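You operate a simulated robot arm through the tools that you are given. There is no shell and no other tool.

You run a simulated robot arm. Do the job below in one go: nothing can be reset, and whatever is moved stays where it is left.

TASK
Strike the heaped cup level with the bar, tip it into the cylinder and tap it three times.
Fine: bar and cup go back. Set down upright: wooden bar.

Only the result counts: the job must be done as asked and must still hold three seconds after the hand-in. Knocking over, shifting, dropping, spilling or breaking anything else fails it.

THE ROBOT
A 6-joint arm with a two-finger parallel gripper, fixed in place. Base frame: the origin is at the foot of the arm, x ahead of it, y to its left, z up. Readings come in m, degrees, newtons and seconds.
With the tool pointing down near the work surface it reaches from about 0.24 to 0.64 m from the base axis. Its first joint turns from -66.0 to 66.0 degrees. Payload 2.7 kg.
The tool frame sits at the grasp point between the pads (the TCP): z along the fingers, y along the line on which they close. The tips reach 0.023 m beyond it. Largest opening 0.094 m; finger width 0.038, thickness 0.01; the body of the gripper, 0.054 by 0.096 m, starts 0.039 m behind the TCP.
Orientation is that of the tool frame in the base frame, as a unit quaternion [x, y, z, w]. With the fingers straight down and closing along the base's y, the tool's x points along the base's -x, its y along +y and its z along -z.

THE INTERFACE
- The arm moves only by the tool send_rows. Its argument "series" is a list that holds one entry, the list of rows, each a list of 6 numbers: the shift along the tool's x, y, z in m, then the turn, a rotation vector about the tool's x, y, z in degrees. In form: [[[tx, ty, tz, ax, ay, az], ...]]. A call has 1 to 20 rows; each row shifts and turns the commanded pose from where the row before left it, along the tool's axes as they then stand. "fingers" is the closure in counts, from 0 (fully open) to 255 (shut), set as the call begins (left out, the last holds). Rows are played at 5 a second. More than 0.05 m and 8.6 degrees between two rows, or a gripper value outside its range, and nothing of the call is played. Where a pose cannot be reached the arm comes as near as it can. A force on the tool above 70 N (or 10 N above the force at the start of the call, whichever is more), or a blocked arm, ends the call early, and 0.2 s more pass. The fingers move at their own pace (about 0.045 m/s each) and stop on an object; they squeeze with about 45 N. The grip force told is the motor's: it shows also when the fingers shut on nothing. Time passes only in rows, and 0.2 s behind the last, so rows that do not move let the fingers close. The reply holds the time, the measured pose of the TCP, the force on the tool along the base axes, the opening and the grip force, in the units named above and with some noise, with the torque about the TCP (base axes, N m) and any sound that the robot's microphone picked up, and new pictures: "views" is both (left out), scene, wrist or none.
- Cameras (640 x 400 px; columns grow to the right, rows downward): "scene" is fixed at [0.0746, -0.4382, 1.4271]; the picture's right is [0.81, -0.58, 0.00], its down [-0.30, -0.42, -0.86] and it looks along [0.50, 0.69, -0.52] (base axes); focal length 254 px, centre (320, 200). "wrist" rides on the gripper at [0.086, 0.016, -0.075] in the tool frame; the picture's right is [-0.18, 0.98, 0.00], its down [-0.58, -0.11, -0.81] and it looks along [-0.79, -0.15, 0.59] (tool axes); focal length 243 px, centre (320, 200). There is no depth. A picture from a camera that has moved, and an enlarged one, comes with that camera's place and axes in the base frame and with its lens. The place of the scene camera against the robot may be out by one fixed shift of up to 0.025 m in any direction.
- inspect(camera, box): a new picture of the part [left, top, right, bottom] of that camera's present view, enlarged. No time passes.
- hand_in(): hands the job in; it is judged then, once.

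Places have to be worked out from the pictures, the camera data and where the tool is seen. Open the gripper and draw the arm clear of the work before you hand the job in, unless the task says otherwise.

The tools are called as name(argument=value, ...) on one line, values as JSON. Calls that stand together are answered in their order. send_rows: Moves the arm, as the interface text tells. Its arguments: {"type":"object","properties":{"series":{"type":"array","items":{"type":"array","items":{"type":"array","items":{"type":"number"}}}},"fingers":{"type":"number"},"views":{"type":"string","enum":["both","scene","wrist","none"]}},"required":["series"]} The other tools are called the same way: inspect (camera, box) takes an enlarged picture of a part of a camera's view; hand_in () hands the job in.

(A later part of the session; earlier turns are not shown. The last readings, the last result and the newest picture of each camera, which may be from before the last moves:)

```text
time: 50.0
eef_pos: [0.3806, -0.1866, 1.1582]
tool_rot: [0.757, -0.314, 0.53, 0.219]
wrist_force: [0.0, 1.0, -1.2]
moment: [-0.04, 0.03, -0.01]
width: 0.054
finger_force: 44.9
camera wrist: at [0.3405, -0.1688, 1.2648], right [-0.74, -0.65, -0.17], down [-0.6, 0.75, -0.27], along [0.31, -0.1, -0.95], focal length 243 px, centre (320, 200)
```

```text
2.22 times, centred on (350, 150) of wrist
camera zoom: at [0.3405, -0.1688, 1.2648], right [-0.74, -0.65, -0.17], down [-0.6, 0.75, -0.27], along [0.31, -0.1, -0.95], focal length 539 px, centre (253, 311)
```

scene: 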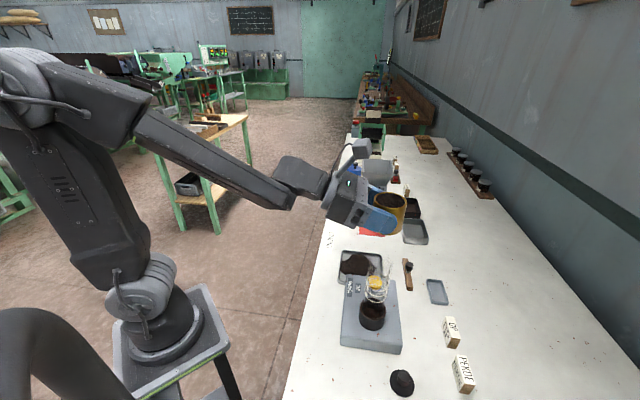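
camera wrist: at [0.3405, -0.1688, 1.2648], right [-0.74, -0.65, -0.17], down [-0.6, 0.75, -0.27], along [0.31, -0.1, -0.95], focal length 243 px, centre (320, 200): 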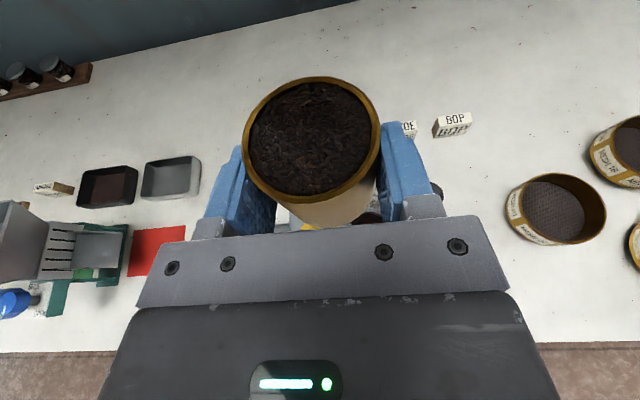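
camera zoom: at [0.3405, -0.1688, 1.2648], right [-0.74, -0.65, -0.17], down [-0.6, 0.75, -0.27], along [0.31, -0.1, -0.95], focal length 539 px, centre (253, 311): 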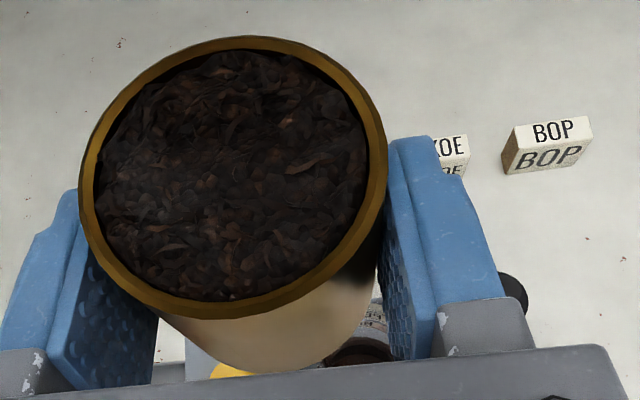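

The cup is above the mouth, still upright. I'll lower it to the pouring start height and check the geometry in the scene view.

send_rows(series=[[[-0.0143, 0, 0.0052, 0, 0, 0], [-0.0143, 0, 0.0052, 0, 0, 0], [-0.0133, 0, 0.0048, 0, 0, 0], [0, 0, 0, 0, 0, 0]]])

inspect(camera="scene", box=[340, 200, 420, 280])

inspect(camera="wrist", box=[340, 130, 460, 220])

```text
time: 51.0
eef_pos: [0.38, -0.1861, 1.1157]
tool_rot: [0.756, -0.314, 0.531, 0.219]
wrist_force: [0.3, -0.6, -1.1]
moment: [0.01, 0.03, -0.03]
width: 0.0541
finger_force: 44.8
camera wrist: at [0.3409, -0.1682, 1.2205], right [-0.74, -0.65, -0.17], down [-0.6, 0.75, -0.27], along [0.31, -0.1, -0.95], focal length 243 px, centre (320, 200)
```

scene: 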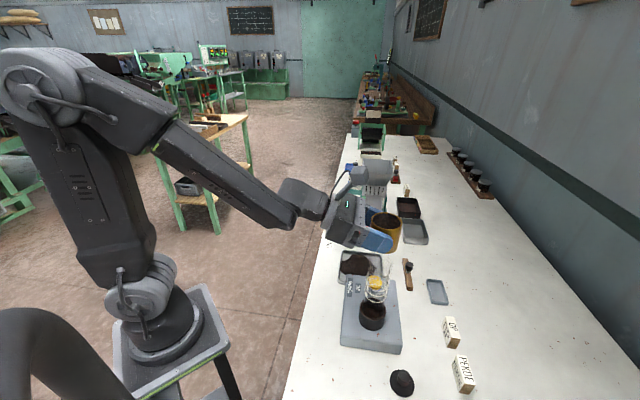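
wrist: 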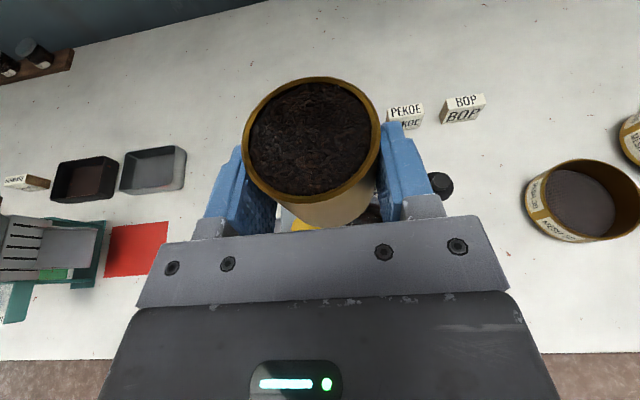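

```text
5.00 times, centred on (380, 240) of scene
camera zoom: at [0.0747, -0.4382, 1.4271], right [0.81, -0.58, 0.0], down [-0.3, -0.42, -0.86], along [0.5, 0.69, -0.52], focal length 1270 px, centre (20, 0)
```

zoom: 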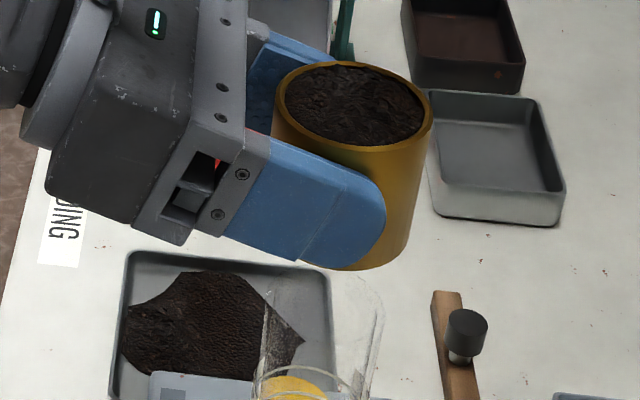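

```text
4.44 times, centred on (400, 175) of wrist
camera zoom: at [0.3409, -0.1682, 1.2205], right [-0.74, -0.65, -0.17], down [-0.6, 0.75, -0.27], along [0.31, -0.1, -0.95], focal length 1078 px, centre (-36, 311)
```

zoom: 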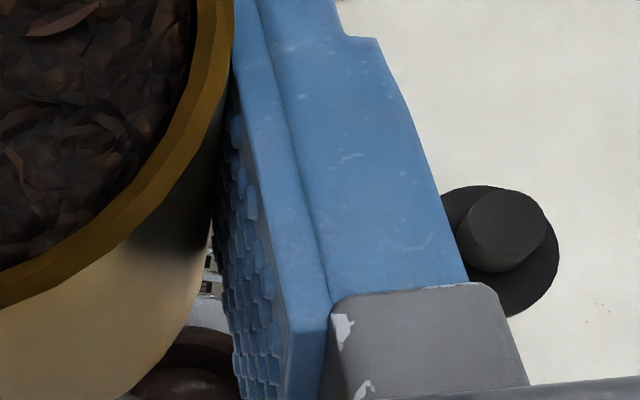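

The cup rim and mouth line up within a few millimetres. I'll trim 2 mm toward the bench edge and begin tipping the cup about a horizontal axis, keeping its lip over the mouth. First I'll go to 22.5° and check.

send_rows(series=[[[-0.0007, 0, -0.0019, 0, 0, 0], [0.00257, -0.00312, -0.00094, 2.565, 0, 7.048], [0, 0, 0, 0, 0, 0], [0.00166, -0.00287, -0.00061, 2.565, 0, 7.048], [0, 0, 0, 0, 0, 0], [0.00079, -0.00234, -0.00029, 2.565, 0, 7.048], [0, 0, 0, 0, 0, 0]]])

inspect(camera="scene", box=[340, 200, 420, 300])

inspect(camera="wrist", box=[230, 40, 470, 220])

```text
time: 52.6
eef_pos: [0.3839, -0.1792, 1.1216]
tool_rot: [0.699, -0.411, 0.582, 0.067]
wrist_force: [0.5, 0.3, -0.6]
moment: [0.01, 0.03, 0.0]
width: 0.0545
finger_force: 44.9
camera wrist: at [0.3166, -0.1896, 1.2131], right [-0.64, -0.55, -0.54], down [-0.53, 0.82, -0.21], along [0.56, 0.15, -0.82], focal length 243 px, centre (320, 200)
```

scene: 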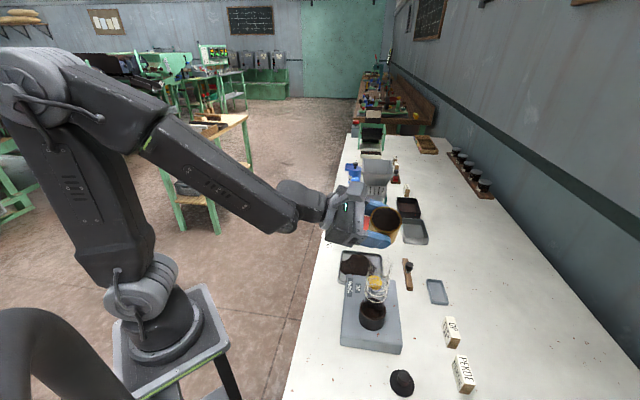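
wrist: 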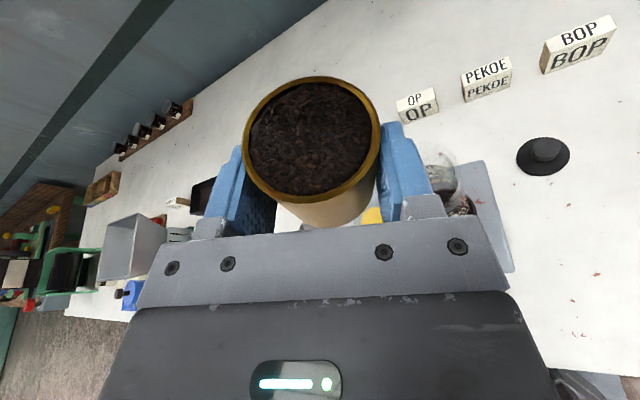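

```text
4.00 times, centred on (380, 250) of scene
camera zoom: at [0.0747, -0.4382, 1.4271], right [0.81, -0.58, 0.0], down [-0.3, -0.42, -0.86], along [0.5, 0.69, -0.52], focal length 1016 px, centre (80, 0)
```

zoom: 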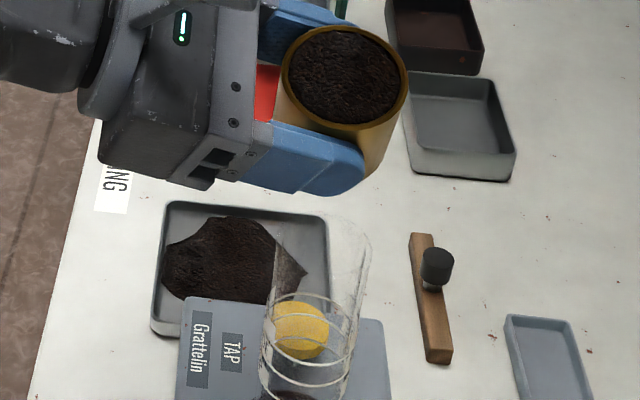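

```text
2.22 times, centred on (350, 130) of wrist
camera zoom: at [0.3166, -0.1896, 1.2131], right [-0.64, -0.55, -0.54], down [-0.53, 0.82, -0.21], along [0.56, 0.15, -0.82], focal length 539 px, centre (253, 356)
```

zoom: 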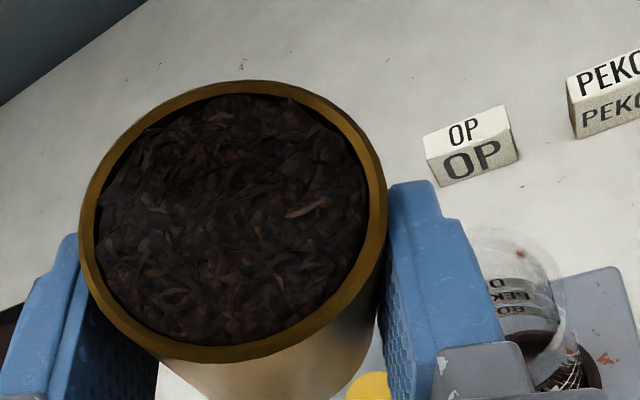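

No tea has left at 22.5°, and the wrist view confirms the lip is right above the mouth centre. I'll continue tipping to 60°.

send_rows(series=[[[4e-05, -0.0016, -1e-05, 2.565, 0, 7.048], [0, 0, 0, 0, 0, 0], [0.00026, -0.00114, -0.0001, 2.565, 0, 7.048], [0, 0, 0, 0, 0, 0], [-0.0002, -7e-05, 7e-05, 2.565, 0, 7.048], [0, 0, 0, 0, 0, 0]]])

inspect(camera="scene", box=[340, 200, 420, 300])

inspect(camera="wrist", box=[230, 40, 530, 240])

```text
time: 54.0
eef_pos: [0.4041, -0.1435, 1.133]
tool_rot: [0.613, -0.495, 0.61, -0.085]
wrist_force: [0.1, -0.2, -1.0]
moment: [-0.01, 0.03, 0.02]
width: 0.0539
finger_force: 45.1
out of reach, approached as far as the arm can: row 1, 3, 5
camera wrist: at [0.3134, -0.1738, 1.196], right [-0.45, -0.36, -0.82], down [-0.48, 0.87, -0.11], along [0.75, 0.34, -0.56], focal length 243 px, centre (320, 200)
```

scene: 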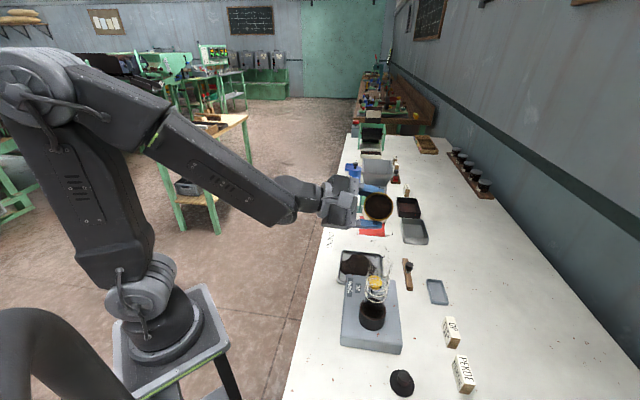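
wrist: 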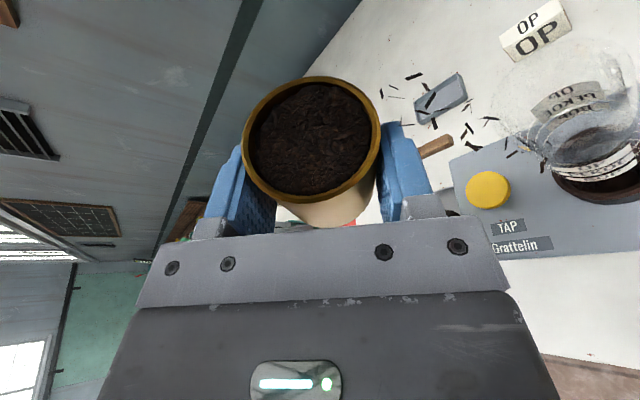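

```text
4.00 times, centred on (380, 250) of scene
camera zoom: at [0.0747, -0.4382, 1.4271], right [0.81, -0.58, 0.0], down [-0.3, -0.42, -0.86], along [0.5, 0.69, -0.52], focal length 1016 px, centre (80, 0)
```

zoom: 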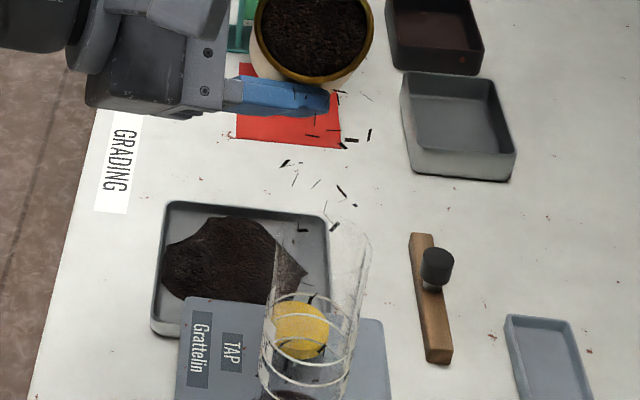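

```text
2.00 times, centred on (380, 140) of wrist
camera zoom: at [0.3134, -0.1738, 1.196], right [-0.45, -0.36, -0.82], down [-0.48, 0.87, -0.11], along [0.75, 0.34, -0.56], focal length 485 px, centre (200, 320)
```

zoom: 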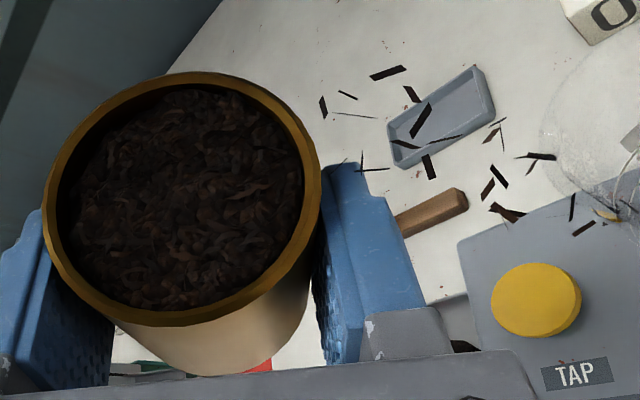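

The arm hit its reach limit and drifted off the mouth while tipping, and some leaf is falling outside. I'll tip the cup straight back up now.

send_rows(series=[[[0.0002, 7e-05, -7e-05, -2.565, 0, -7.048], [-0.00026, 0.00114, 0.0001, -2.565, 0, -7.048], [-4e-05, 0.0016, 1e-05, -2.565, 0, -7.048], [-0.00079, 0.00234, 0.00029, -2.565, 0, -7.048]]])

inspect(camera="scene", box=[330, 230, 430, 330])

inspect(camera="wrist", box=[230, 40, 530, 240])

```text
time: 55.0
eef_pos: [0.4004, -0.1448, 1.1294]
tool_rot: [0.722, -0.38, 0.566, 0.119]
wrist_force: [0.2, -0.7, -0.9]
moment: [0.0, 0.01, 0.0]
width: 0.0539
finger_force: 45.3
camera wrist: at [0.3412, -0.1466, 1.2273], right [-0.68, -0.59, -0.42], down [-0.55, 0.8, -0.23], along [0.48, 0.07, -0.88], focal length 243 px, centre (320, 200)
```

scene: 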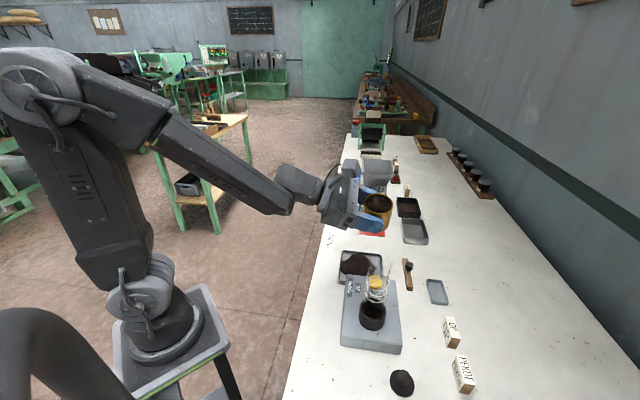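
wrist: 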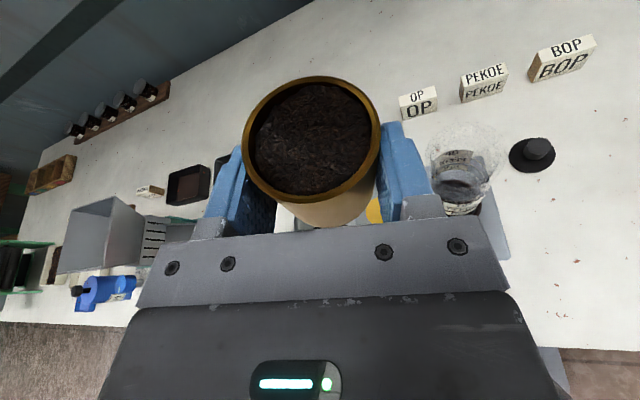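

```text
4.00 times, centred on (380, 280) of scene
camera zoom: at [0.0747, -0.4382, 1.4271], right [0.81, -0.58, 0.0], down [-0.3, -0.42, -0.86], along [0.5, 0.69, -0.52], focal length 1016 px, centre (80, -120)
```

zoom: 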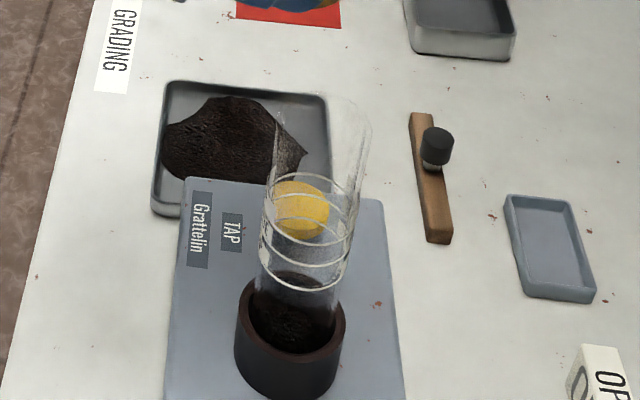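

```text
2.00 times, centred on (380, 140) of wrist
camera zoom: at [0.3412, -0.1466, 1.2273], right [-0.68, -0.59, -0.42], down [-0.55, 0.8, -0.23], along [0.48, 0.07, -0.88], focal length 485 px, centre (200, 320)
```

zoom: 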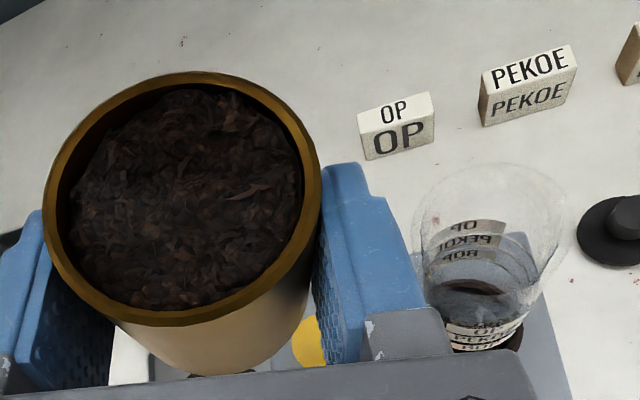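

No leaf is visible on the table, and the cylinder bottom now looks darker with tea, so the flow seems to have gone in. I'll check closely for spills.

inspect(camera="scene", box=[355, 255, 405, 335])

inspect(camera="scene", box=[330, 240, 450, 300])

inspect(camera="wrist", box=[420, 110, 540, 230])

```text
5.00 times, centred on (380, 295) of scene
camera zoom: at [0.0747, -0.4382, 1.4271], right [0.81, -0.58, 0.0], down [-0.3, -0.42, -0.86], along [0.5, 0.69, -0.52], focal length 1270 px, centre (20, -275)
```

zoom: 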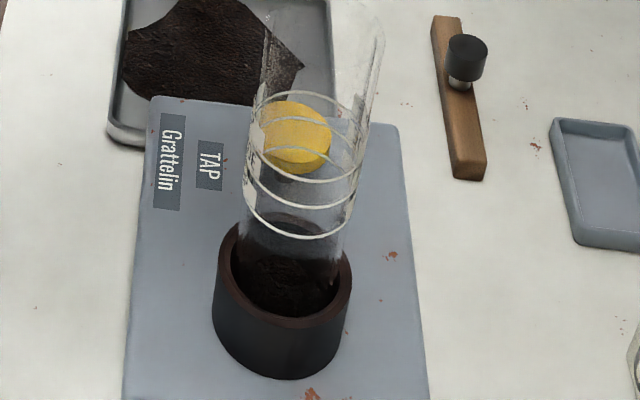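

```text
5.33 times, centred on (390, 270) of scene
camera zoom: at [0.0747, -0.4382, 1.4271], right [0.81, -0.58, 0.0], down [-0.3, -0.42, -0.86], along [0.5, 0.69, -0.52], focal length 1355 px, centre (-53, -173)
```

zoom: 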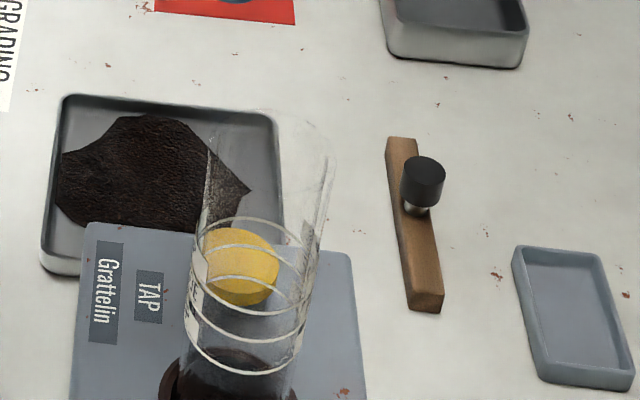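

```text
3.33 times, centred on (480, 170) of wrist
camera zoom: at [0.3412, -0.1466, 1.2273], right [-0.68, -0.59, -0.42], down [-0.55, 0.8, -0.23], along [0.48, 0.07, -0.88], focal length 809 px, centre (-213, 300)
```

zoom: 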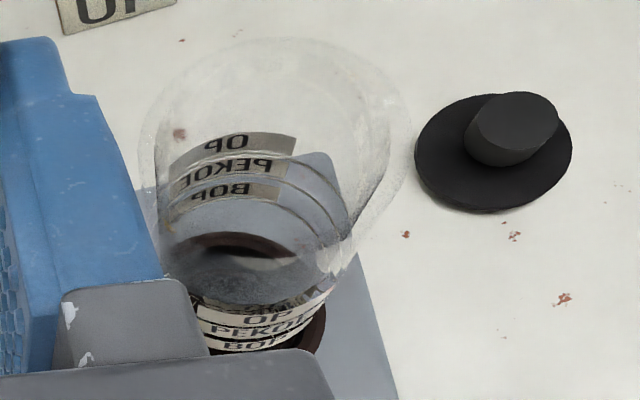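

There's no visible spill, and the cylinder has leaf in it. The wrist was too close to the base axis with this heading. I'll level the cup, raise it, and swing the heading 45° so the tool points along −y, which keeps the wrist well within reach.

send_rows(series=[[[-0.00166, 0.00287, 0.00061, -2.565, 0, -7.048], [-0.00257, 0.00312, 0.00094, -2.565, 0, -7.048], [0.0141, 0, -0.0051, 0, 0, 0], [0.0141, 0, -0.0051, 0, 0, 0], [0, 0, 0, -7.048, 0, 2.565], [0, 0, 0, -7.048, 0, 2.565], [0, 0, 0, -7.048, 0, 2.565], [0, 0, 0, -7.048, 0, 2.565], [0, 0, 0, -7.048, 0, 2.565], [0, 0, 0, -7.048, 0, 2.565], [0, 0, 0, 0, 0, 0]]])

inspect(camera="wrist", box=[230, 40, 530, 240])

inspect(camera="scene", box=[330, 190, 430, 290])

```text
time: 57.4
eef_pos: [0.3977, -0.148, 1.1546]
tool_rot: [-0.578, 0.58, -0.406, -0.406]
wrist_force: [0.0, -0.4, -1.0]
moment: [0.0, 0.02, 0.0]
width: 0.0537
finger_force: 44.8
camera wrist: at [0.3808, -0.1074, 1.2599], right [-0.98, 0.06, -0.17], down [0.11, 0.96, -0.27], along [0.15, -0.28, -0.95], focal length 243 px, centre (320, 200)
```

scene: 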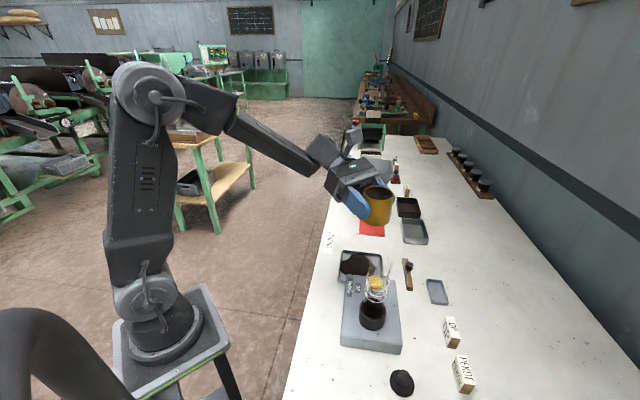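
wrist: 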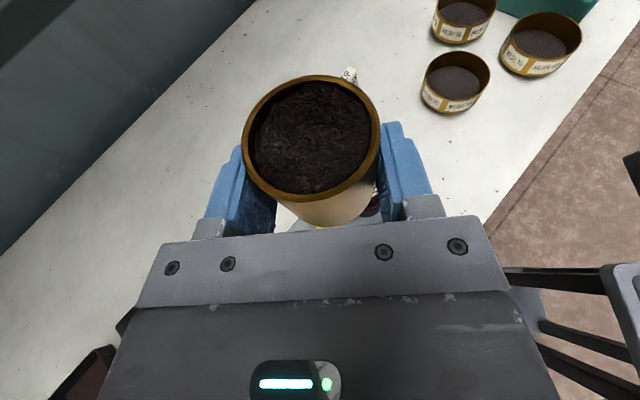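

```text
2.00 times, centred on (380, 140) of wrist
camera zoom: at [0.3808, -0.1074, 1.2599], right [-0.98, 0.06, -0.17], down [0.11, 0.96, -0.27], along [0.15, -0.28, -0.95], focal length 485 px, centre (200, 320)
```

zoom: 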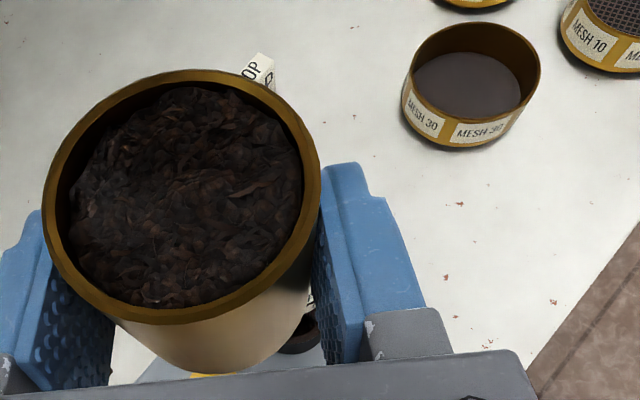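

```text
4.00 times, centred on (380, 240) of scene
camera zoom: at [0.0747, -0.4382, 1.4271], right [0.81, -0.58, 0.0], down [-0.3, -0.42, -0.86], along [0.5, 0.69, -0.52], focal length 1016 px, centre (80, 40)
```

zoom: 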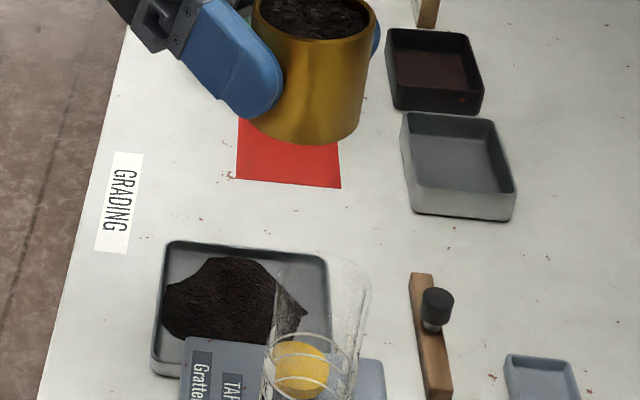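

The new heading works: the tool points along −y and the cup is upright. I'll move so the lip, now its −x side, is over the mouth centre, lower to the pouring start height, and verify.

send_rows(series=[[[0.0065, 0.0006, 0.0179, 0, 0, 0], [0.0065, 0.0006, 0.0179, 0, 0, 0], [0.0065, 0.0005, 0.0179, 0, 0, 0], [-0.0127, 0, 0.0046, 0, 0, 0], [-0.0127, 0, 0.0046, 0, 0, 0], [-0.0125, 0, 0.0046, 0, 0, 0], [0, 0, 0, 0, 0, 0]]])

inspect(camera="wrist", box=[230, 40, 530, 240])

inspect(camera="scene", box=[330, 200, 430, 300])

```text
time: 59.0
eef_pos: [0.3945, -0.2068, 1.1147]
tool_rot: [0.579, -0.579, 0.406, 0.405]
wrist_force: [-0.7, -0.4, -0.6]
moment: [0.0, 0.01, -0.01]
width: 0.0541
finger_force: 45.2
camera wrist: at [0.3792, -0.1645, 1.2193], right [-0.98, 0.06, -0.17], down [0.11, 0.96, -0.27], along [0.15, -0.28, -0.95], focal length 243 px, centre (320, 200)
```

scene: 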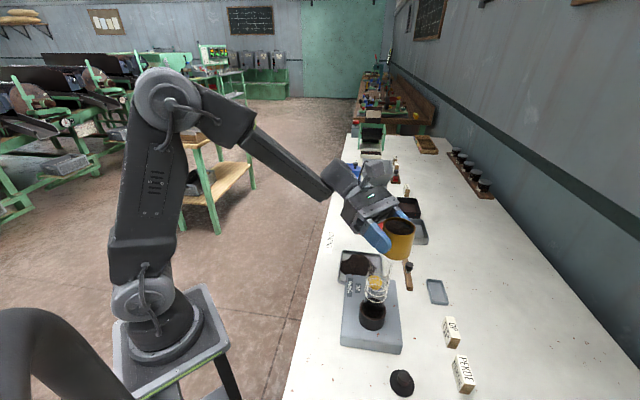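
wrist: 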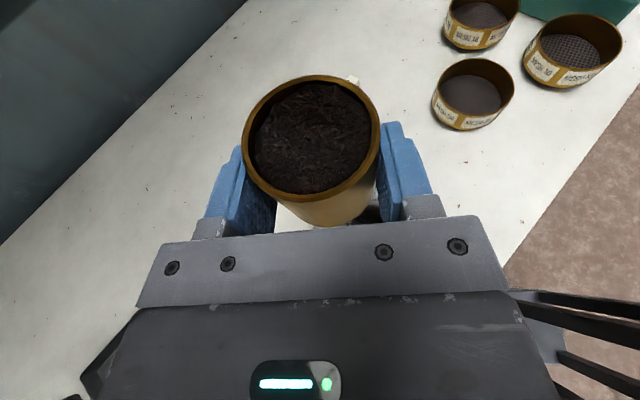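

```text
2.00 times, centred on (380, 140) of wrist
camera zoom: at [0.3792, -0.1645, 1.2193], right [-0.98, 0.06, -0.17], down [0.11, 0.96, -0.27], along [0.15, -0.28, -0.95], focal length 485 px, centre (200, 320)
```

zoom: 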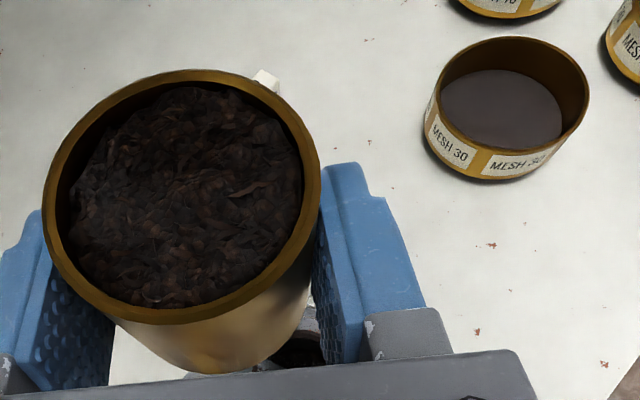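

```text
4.00 times, centred on (380, 250) of scene
camera zoom: at [0.0747, -0.4382, 1.4271], right [0.81, -0.58, 0.0], down [-0.3, -0.42, -0.86], along [0.5, 0.69, -0.52], focal length 1016 px, centre (80, 0)
```

zoom: 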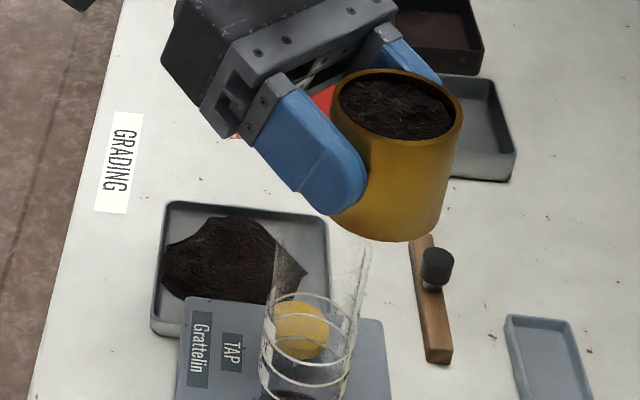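

The lip is within about 2 mm of the mouth axis. I'll tip to 22.5° (below the flow angle) and confirm the arm tracks the commanded pose.

send_rows(series=[[[0.00257, -0.00312, -0.00094, 2.565, 0, 7.048], [0.00166, -0.00287, -0.00061, 2.565, 0, 7.048], [0.00079, -0.00234, -0.00029, 2.565, 0, 7.048], [0, 0, 0, 0, 0, 0]]])

inspect(camera="wrist", box=[230, 40, 530, 240])

inspect(camera="scene", box=[330, 200, 430, 300])

```text
time: 60.0
eef_pos: [0.4029, -0.2055, 1.1187]
tool_rot: [-0.488, 0.648, -0.511, -0.284]
wrist_force: [0.0, 0.4, -1.4]
moment: [0.0, 0.01, 0.03]
width: 0.0539
finger_force: 45.5
camera wrist: at [0.3468, -0.1647, 1.211], right [-0.84, 0.06, -0.54], down [0.21, 0.96, -0.21], along [0.5, -0.28, -0.82], focal length 243 px, centre (320, 200)
```

scene: 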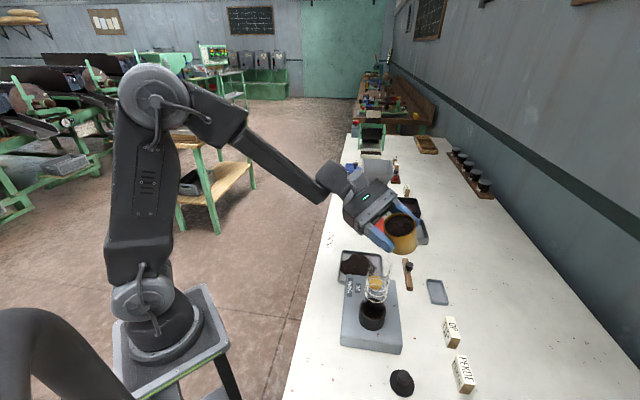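
wrist: 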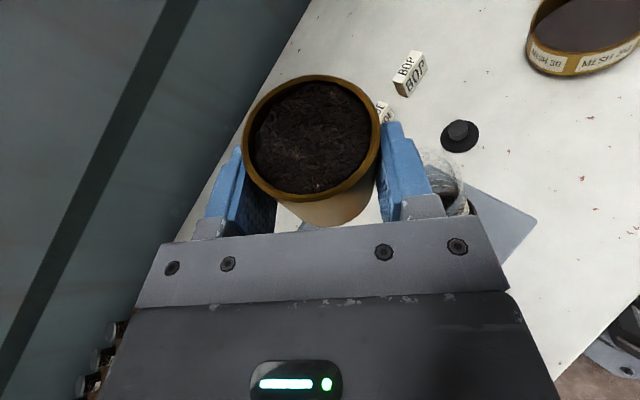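

```text
2.00 times, centred on (380, 140) of wrist
camera zoom: at [0.3468, -0.1647, 1.211], right [-0.84, 0.06, -0.54], down [0.21, 0.96, -0.21], along [0.5, -0.28, -0.82], focal length 485 px, centre (200, 320)
```

zoom: 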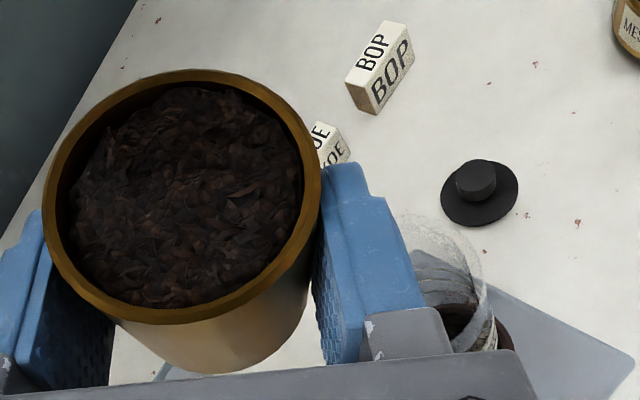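

```text
4.00 times, centred on (380, 250) of scene
camera zoom: at [0.0747, -0.4382, 1.4271], right [0.81, -0.58, 0.0], down [-0.3, -0.42, -0.86], along [0.5, 0.69, -0.52], focal length 1016 px, centre (80, 0)
```

zoom: 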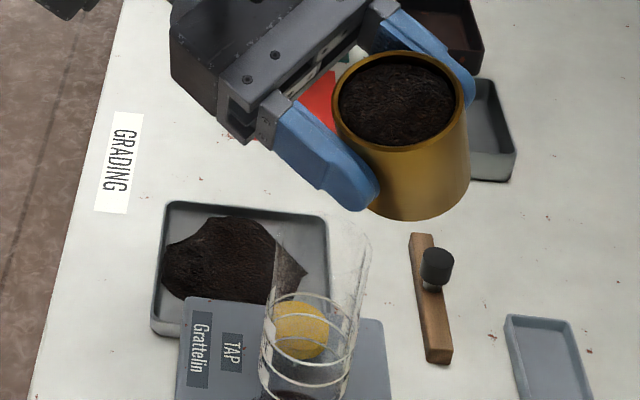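

Tracking is accurate and the mouth appears where expected. I'll proceed to 30° and check for any reach warning.

send_rows(series=[[[4e-05, -0.0016, -1e-05, 2.565, 0, 7.048]]])

```text
time: 60.4
eef_pos: [0.4044, -0.2062, 1.1208]
tool_rot: [-0.454, 0.664, -0.543, -0.241]
wrist_force: [0.9, 0.2, -0.9]
moment: [-0.02, -0.03, -0.01]
width: 0.0537
finger_force: 45.2
camera wrist: at [0.3368, -0.1647, 1.2035], right [-0.76, 0.06, -0.64], down [0.23, 0.96, -0.18], along [0.6, -0.28, -0.74], focal length 243 px, centre (320, 200)
```

scene: 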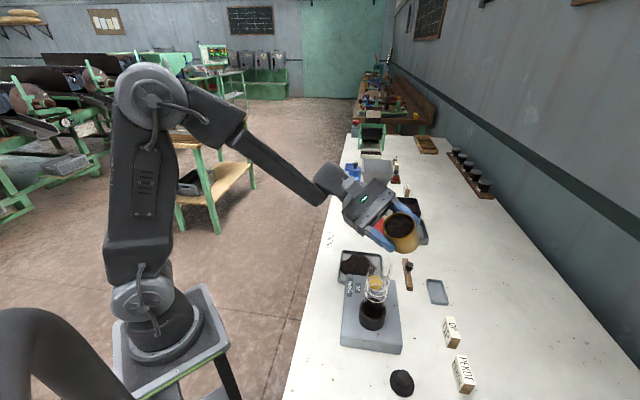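
wrist: 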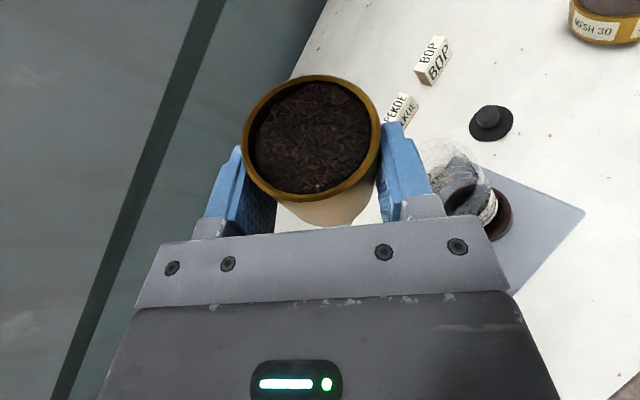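

No reach warning at 30° and no flow yet. I'll step on to 37.5°.

send_rows(series=[[[0.00026, -0.00114, -0.0001, 2.565, 0, 7.048]]])

```text
time: 60.8
eef_pos: [0.4055, -0.2067, 1.1222]
tool_rot: [-0.417, 0.679, -0.571, -0.198]
wrist_force: [0.4, -0.3, -1.3]
moment: [-0.04, 0.03, 0.0]
width: 0.054
finger_force: 45.0
camera wrist: at [0.3271, -0.1649, 1.1948], right [-0.67, 0.06, -0.74], down [0.25, 0.96, -0.15], along [0.7, -0.29, -0.66], focal length 243 px, centre (320, 200)
```

scene: 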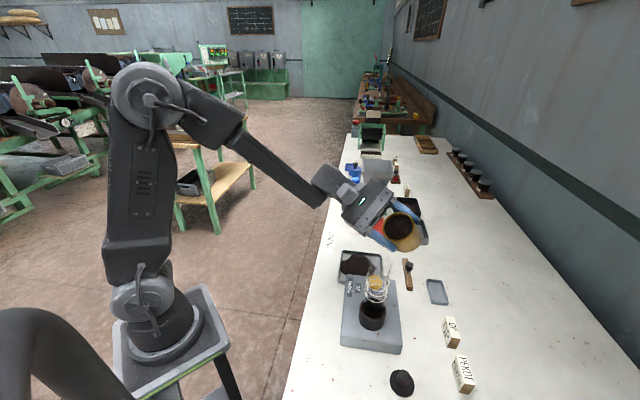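
wrist: 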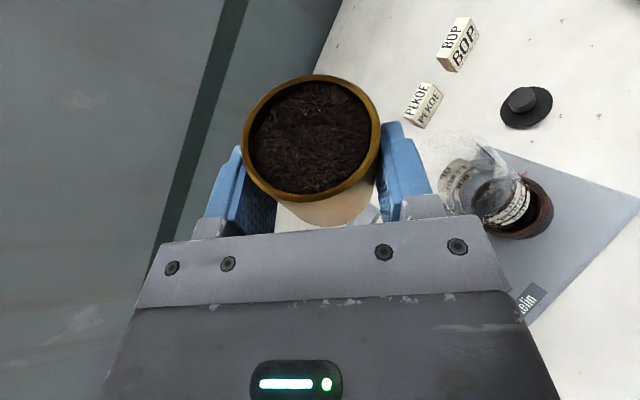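

Still tracking well. On to 45°.

send_rows(series=[[[-0.0002, -7e-05, 7e-05, 2.565, 0, 7.048], [0, 0, 0, 0, 0, 0]]])

inspect(camera="scene", box=[340, 200, 420, 300])

```text
time: 61.4
eef_pos: [0.4054, -0.2056, 1.1203]
tool_rot: [-0.38, 0.69, -0.597, -0.152]
wrist_force: [0.6, -0.5, -1.6]
moment: [-0.01, 0.0, -0.01]
width: 0.054
finger_force: 45.1
camera wrist: at [0.3181, -0.1648, 1.1839], right [-0.57, 0.06, -0.82], down [0.27, 0.96, -0.11], along [0.78, -0.29, -0.56], focal length 243 px, centre (320, 200)
```

scene: 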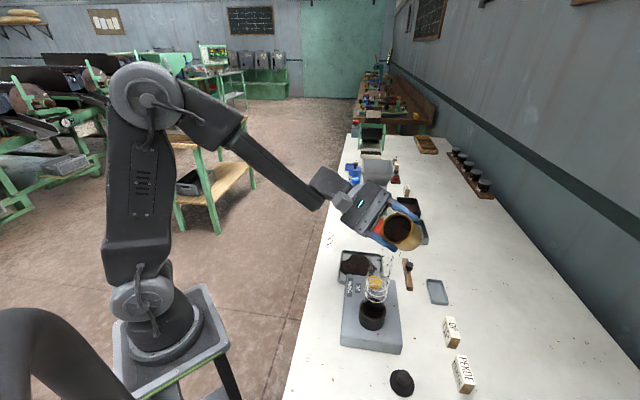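
wrist: 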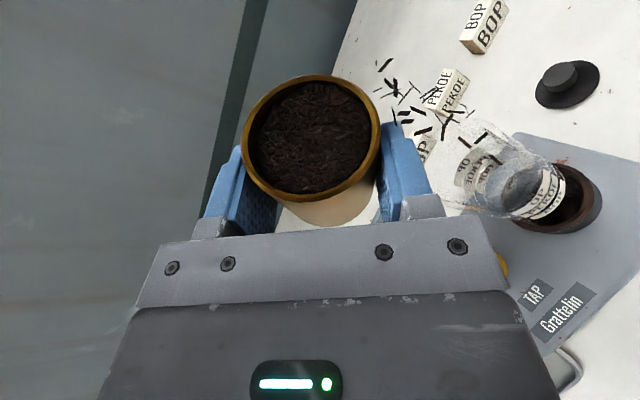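

```text
4.00 times, centred on (380, 250) of scene
camera zoom: at [0.0747, -0.4382, 1.4271], right [0.81, -0.58, 0.0], down [-0.3, -0.42, -0.86], along [0.5, 0.69, -0.52], focal length 1016 px, centre (80, 0)
```

zoom: 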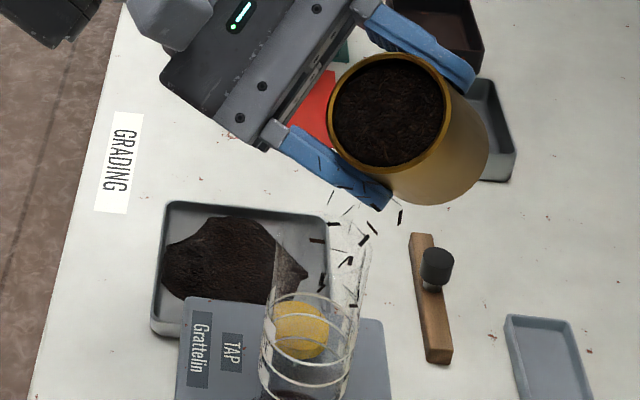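

Leaf is flowing from the lip into the mouth at 45°. The stream looks a few millimetres off toward −y, so I'll trim 3 mm back toward +y and look again while it flows.

send_rows(series=[[[-0.001, 0, -0.0028, 0, 0, 0], [0, 0, 0, 0, 0, 0]]])

inspect(camera="scene", box=[340, 220, 420, 320])

inspect(camera="wrist", box=[340, 30, 620, 240])

```text
time: 62.0
eef_pos: [0.4051, -0.203, 1.1204]
tool_rot: [-0.379, 0.691, -0.596, -0.153]
wrist_force: [-0.6, 0.0, -0.9]
moment: [0.01, 0.02, 0.02]
width: 0.0539
finger_force: 45.3
camera wrist: at [0.3184, -0.1617, 1.1839], right [-0.57, 0.06, -0.82], down [0.27, 0.96, -0.11], along [0.77, -0.29, -0.56], focal length 243 px, centre (320, 200)
```

scene: 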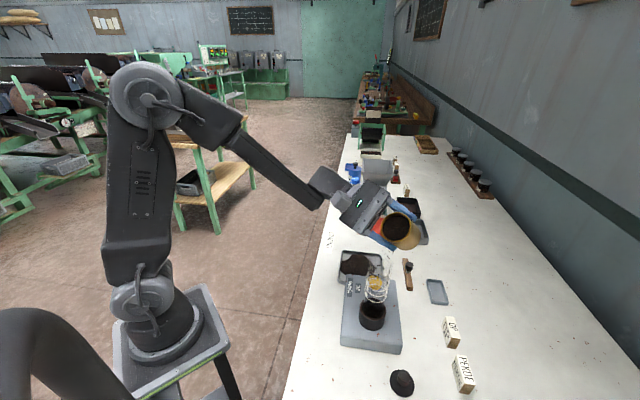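
wrist: 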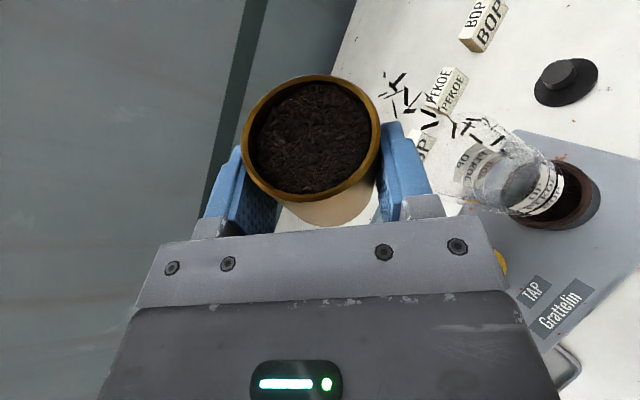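

```text
4.00 times, centred on (380, 270) of scene
camera zoom: at [0.0747, -0.4382, 1.4271], right [0.81, -0.58, 0.0], down [-0.3, -0.42, -0.86], along [0.5, 0.69, -0.52], focal length 1016 px, centre (80, -80)
```

zoom: 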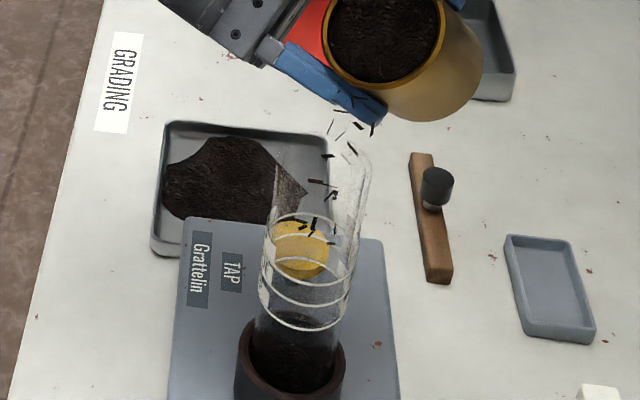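

```text
1.90 times, centred on (480, 135) of wrist
camera zoom: at [0.3184, -0.1617, 1.1839], right [-0.57, 0.06, -0.82], down [0.27, 0.96, -0.11], along [0.77, -0.29, -0.56], focal length 462 px, centre (15, 324)
```

zoom: 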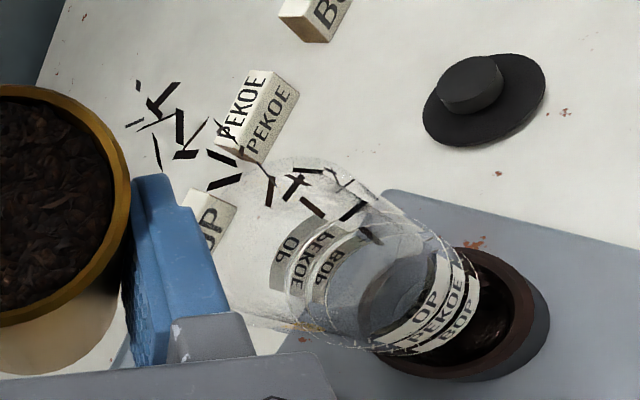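

The stream enters the mouth on its −y side, still inside. I'll shift another 5 mm toward +y to centre it and tip on to 52.5°.

send_rows(series=[[[-0.0017, 0, -0.0047, 0, 0, 0], [-0.00048, 0.00111, 0.00017, 2.565, 0, 7.048], [0, 0, 0, 0, 0, 0]]])

inspect(camera="scene", box=[340, 220, 420, 320])

inspect(camera="wrist", box=[340, 30, 620, 240])

```text
time: 62.8
eef_pos: [0.4047, -0.1982, 1.1199]
tool_rot: [-0.34, 0.699, -0.62, -0.107]
wrist_force: [1.0, 0.4, -0.6]
moment: [-0.01, 0.0, 0.01]
width: 0.0538
finger_force: 45.2
camera wrist: at [0.3105, -0.1567, 1.1706], right [-0.46, 0.06, -0.89], down [0.28, 0.96, -0.08], along [0.84, -0.29, -0.46], focal length 243 px, centre (320, 200)
```

scene: 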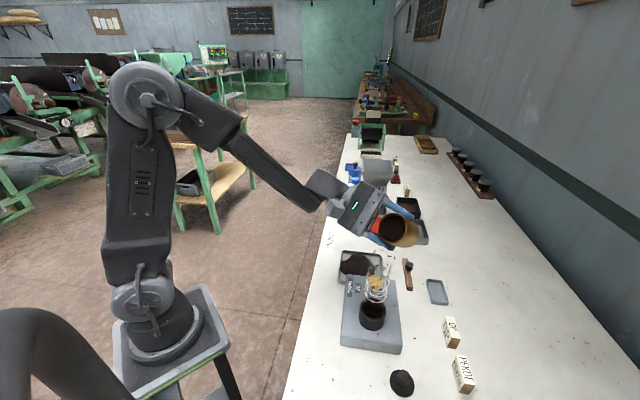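
wrist: 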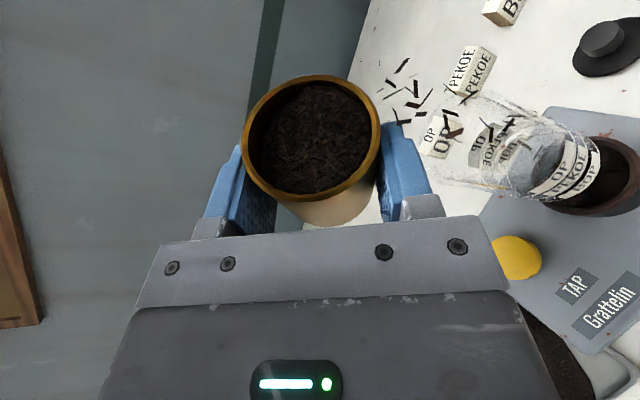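

```text
4.00 times, centred on (380, 270) of scene
camera zoom: at [0.0747, -0.4382, 1.4271], right [0.81, -0.58, 0.0], down [-0.3, -0.42, -0.86], along [0.5, 0.69, -0.52], focal length 1016 px, centre (80, -80)
```

zoom: 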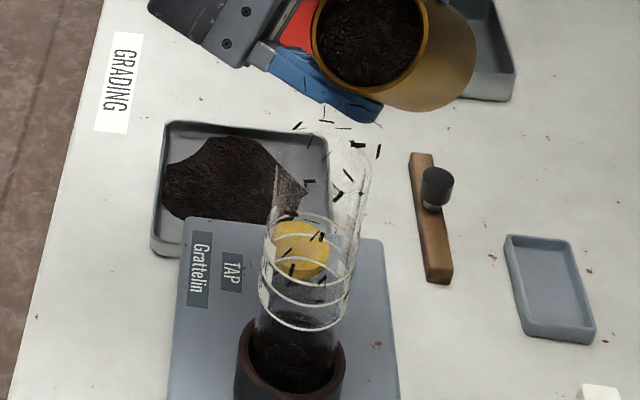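

```text
1.90 times, centred on (480, 135) of wrist
camera zoom: at [0.3105, -0.1567, 1.1706], right [-0.46, 0.06, -0.89], down [0.28, 0.96, -0.08], along [0.84, -0.29, -0.46], focal length 462 px, centre (15, 324)
```

zoom: 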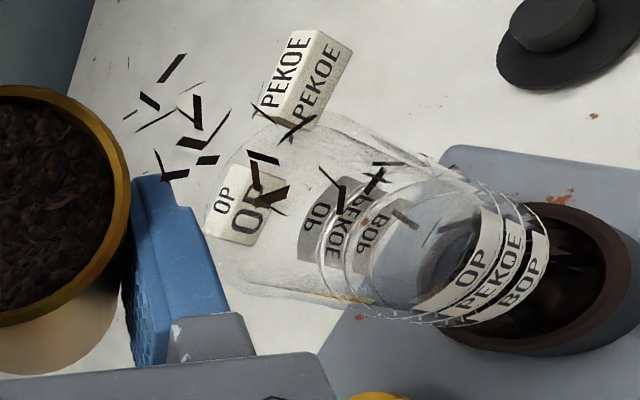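

The leaf keeps going into the cylinder with no spill visible. I'll tip on to 60° and bring the lip about 5 mm closer to the mouth.

send_rows(series=[[[-0.00277, 0.0056, 0.00101, 2.565, 0, 7.048], [0, 0, 0, 0, 0, 0]]])

inspect(camera="scene", box=[340, 220, 420, 320])

inspect(camera="wrist", box=[340, 30, 620, 240])

```text
time: 63.4
eef_pos: [0.4043, -0.1985, 1.1146]
tool_rot: [-0.298, 0.704, -0.642, -0.061]
wrist_force: [0.1, 0.0, -1.1]
moment: [0.0, 0.02, -0.01]
width: 0.0537
finger_force: 44.7
camera wrist: at [0.3033, -0.1567, 1.1515], right [-0.34, 0.06, -0.94], down [0.29, 0.96, -0.04], along [0.89, -0.29, -0.34], focal length 243 px, centre (320, 200)
```

scene: 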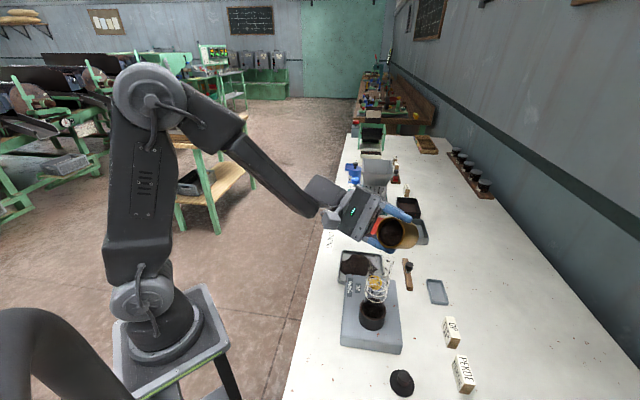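
wrist: 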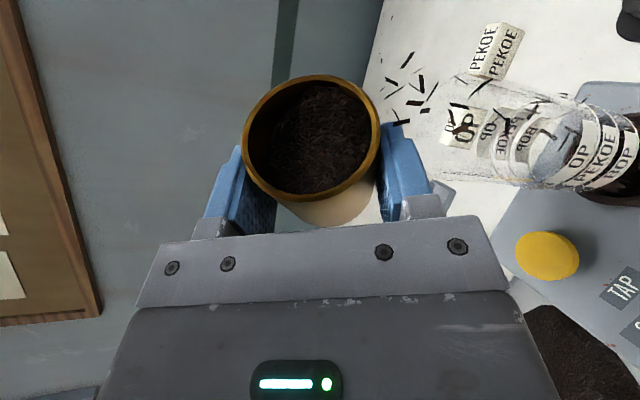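

```text
4.00 times, centred on (380, 270) of scene
camera zoom: at [0.0747, -0.4382, 1.4271], right [0.81, -0.58, 0.0], down [-0.3, -0.42, -0.86], along [0.5, 0.69, -0.52], focal length 1016 px, centre (80, -80)
```

zoom: 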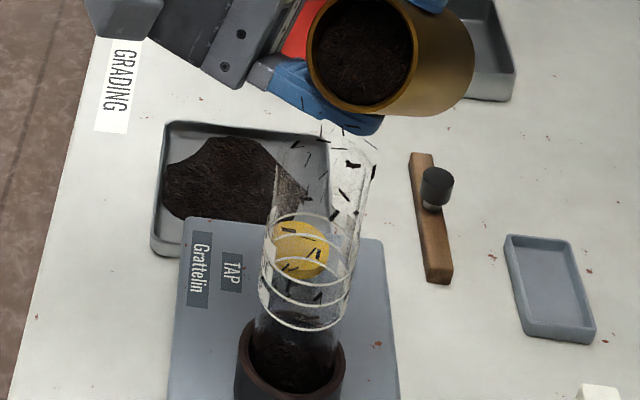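

```text
1.90 times, centred on (480, 135) of wrist
camera zoom: at [0.3033, -0.1567, 1.1515], right [-0.34, 0.06, -0.94], down [0.29, 0.96, -0.04], along [0.89, -0.29, -0.34], focal length 462 px, centre (15, 324)
```

zoom: 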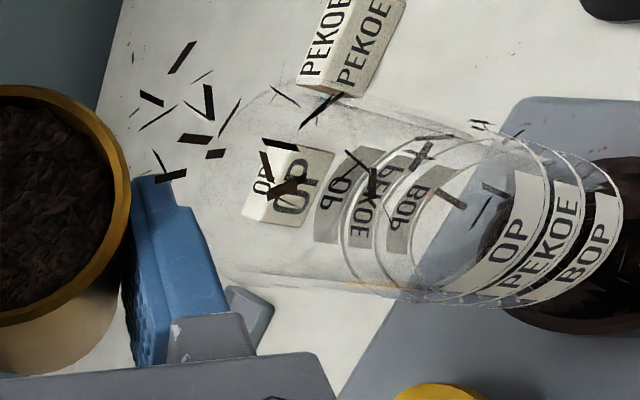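

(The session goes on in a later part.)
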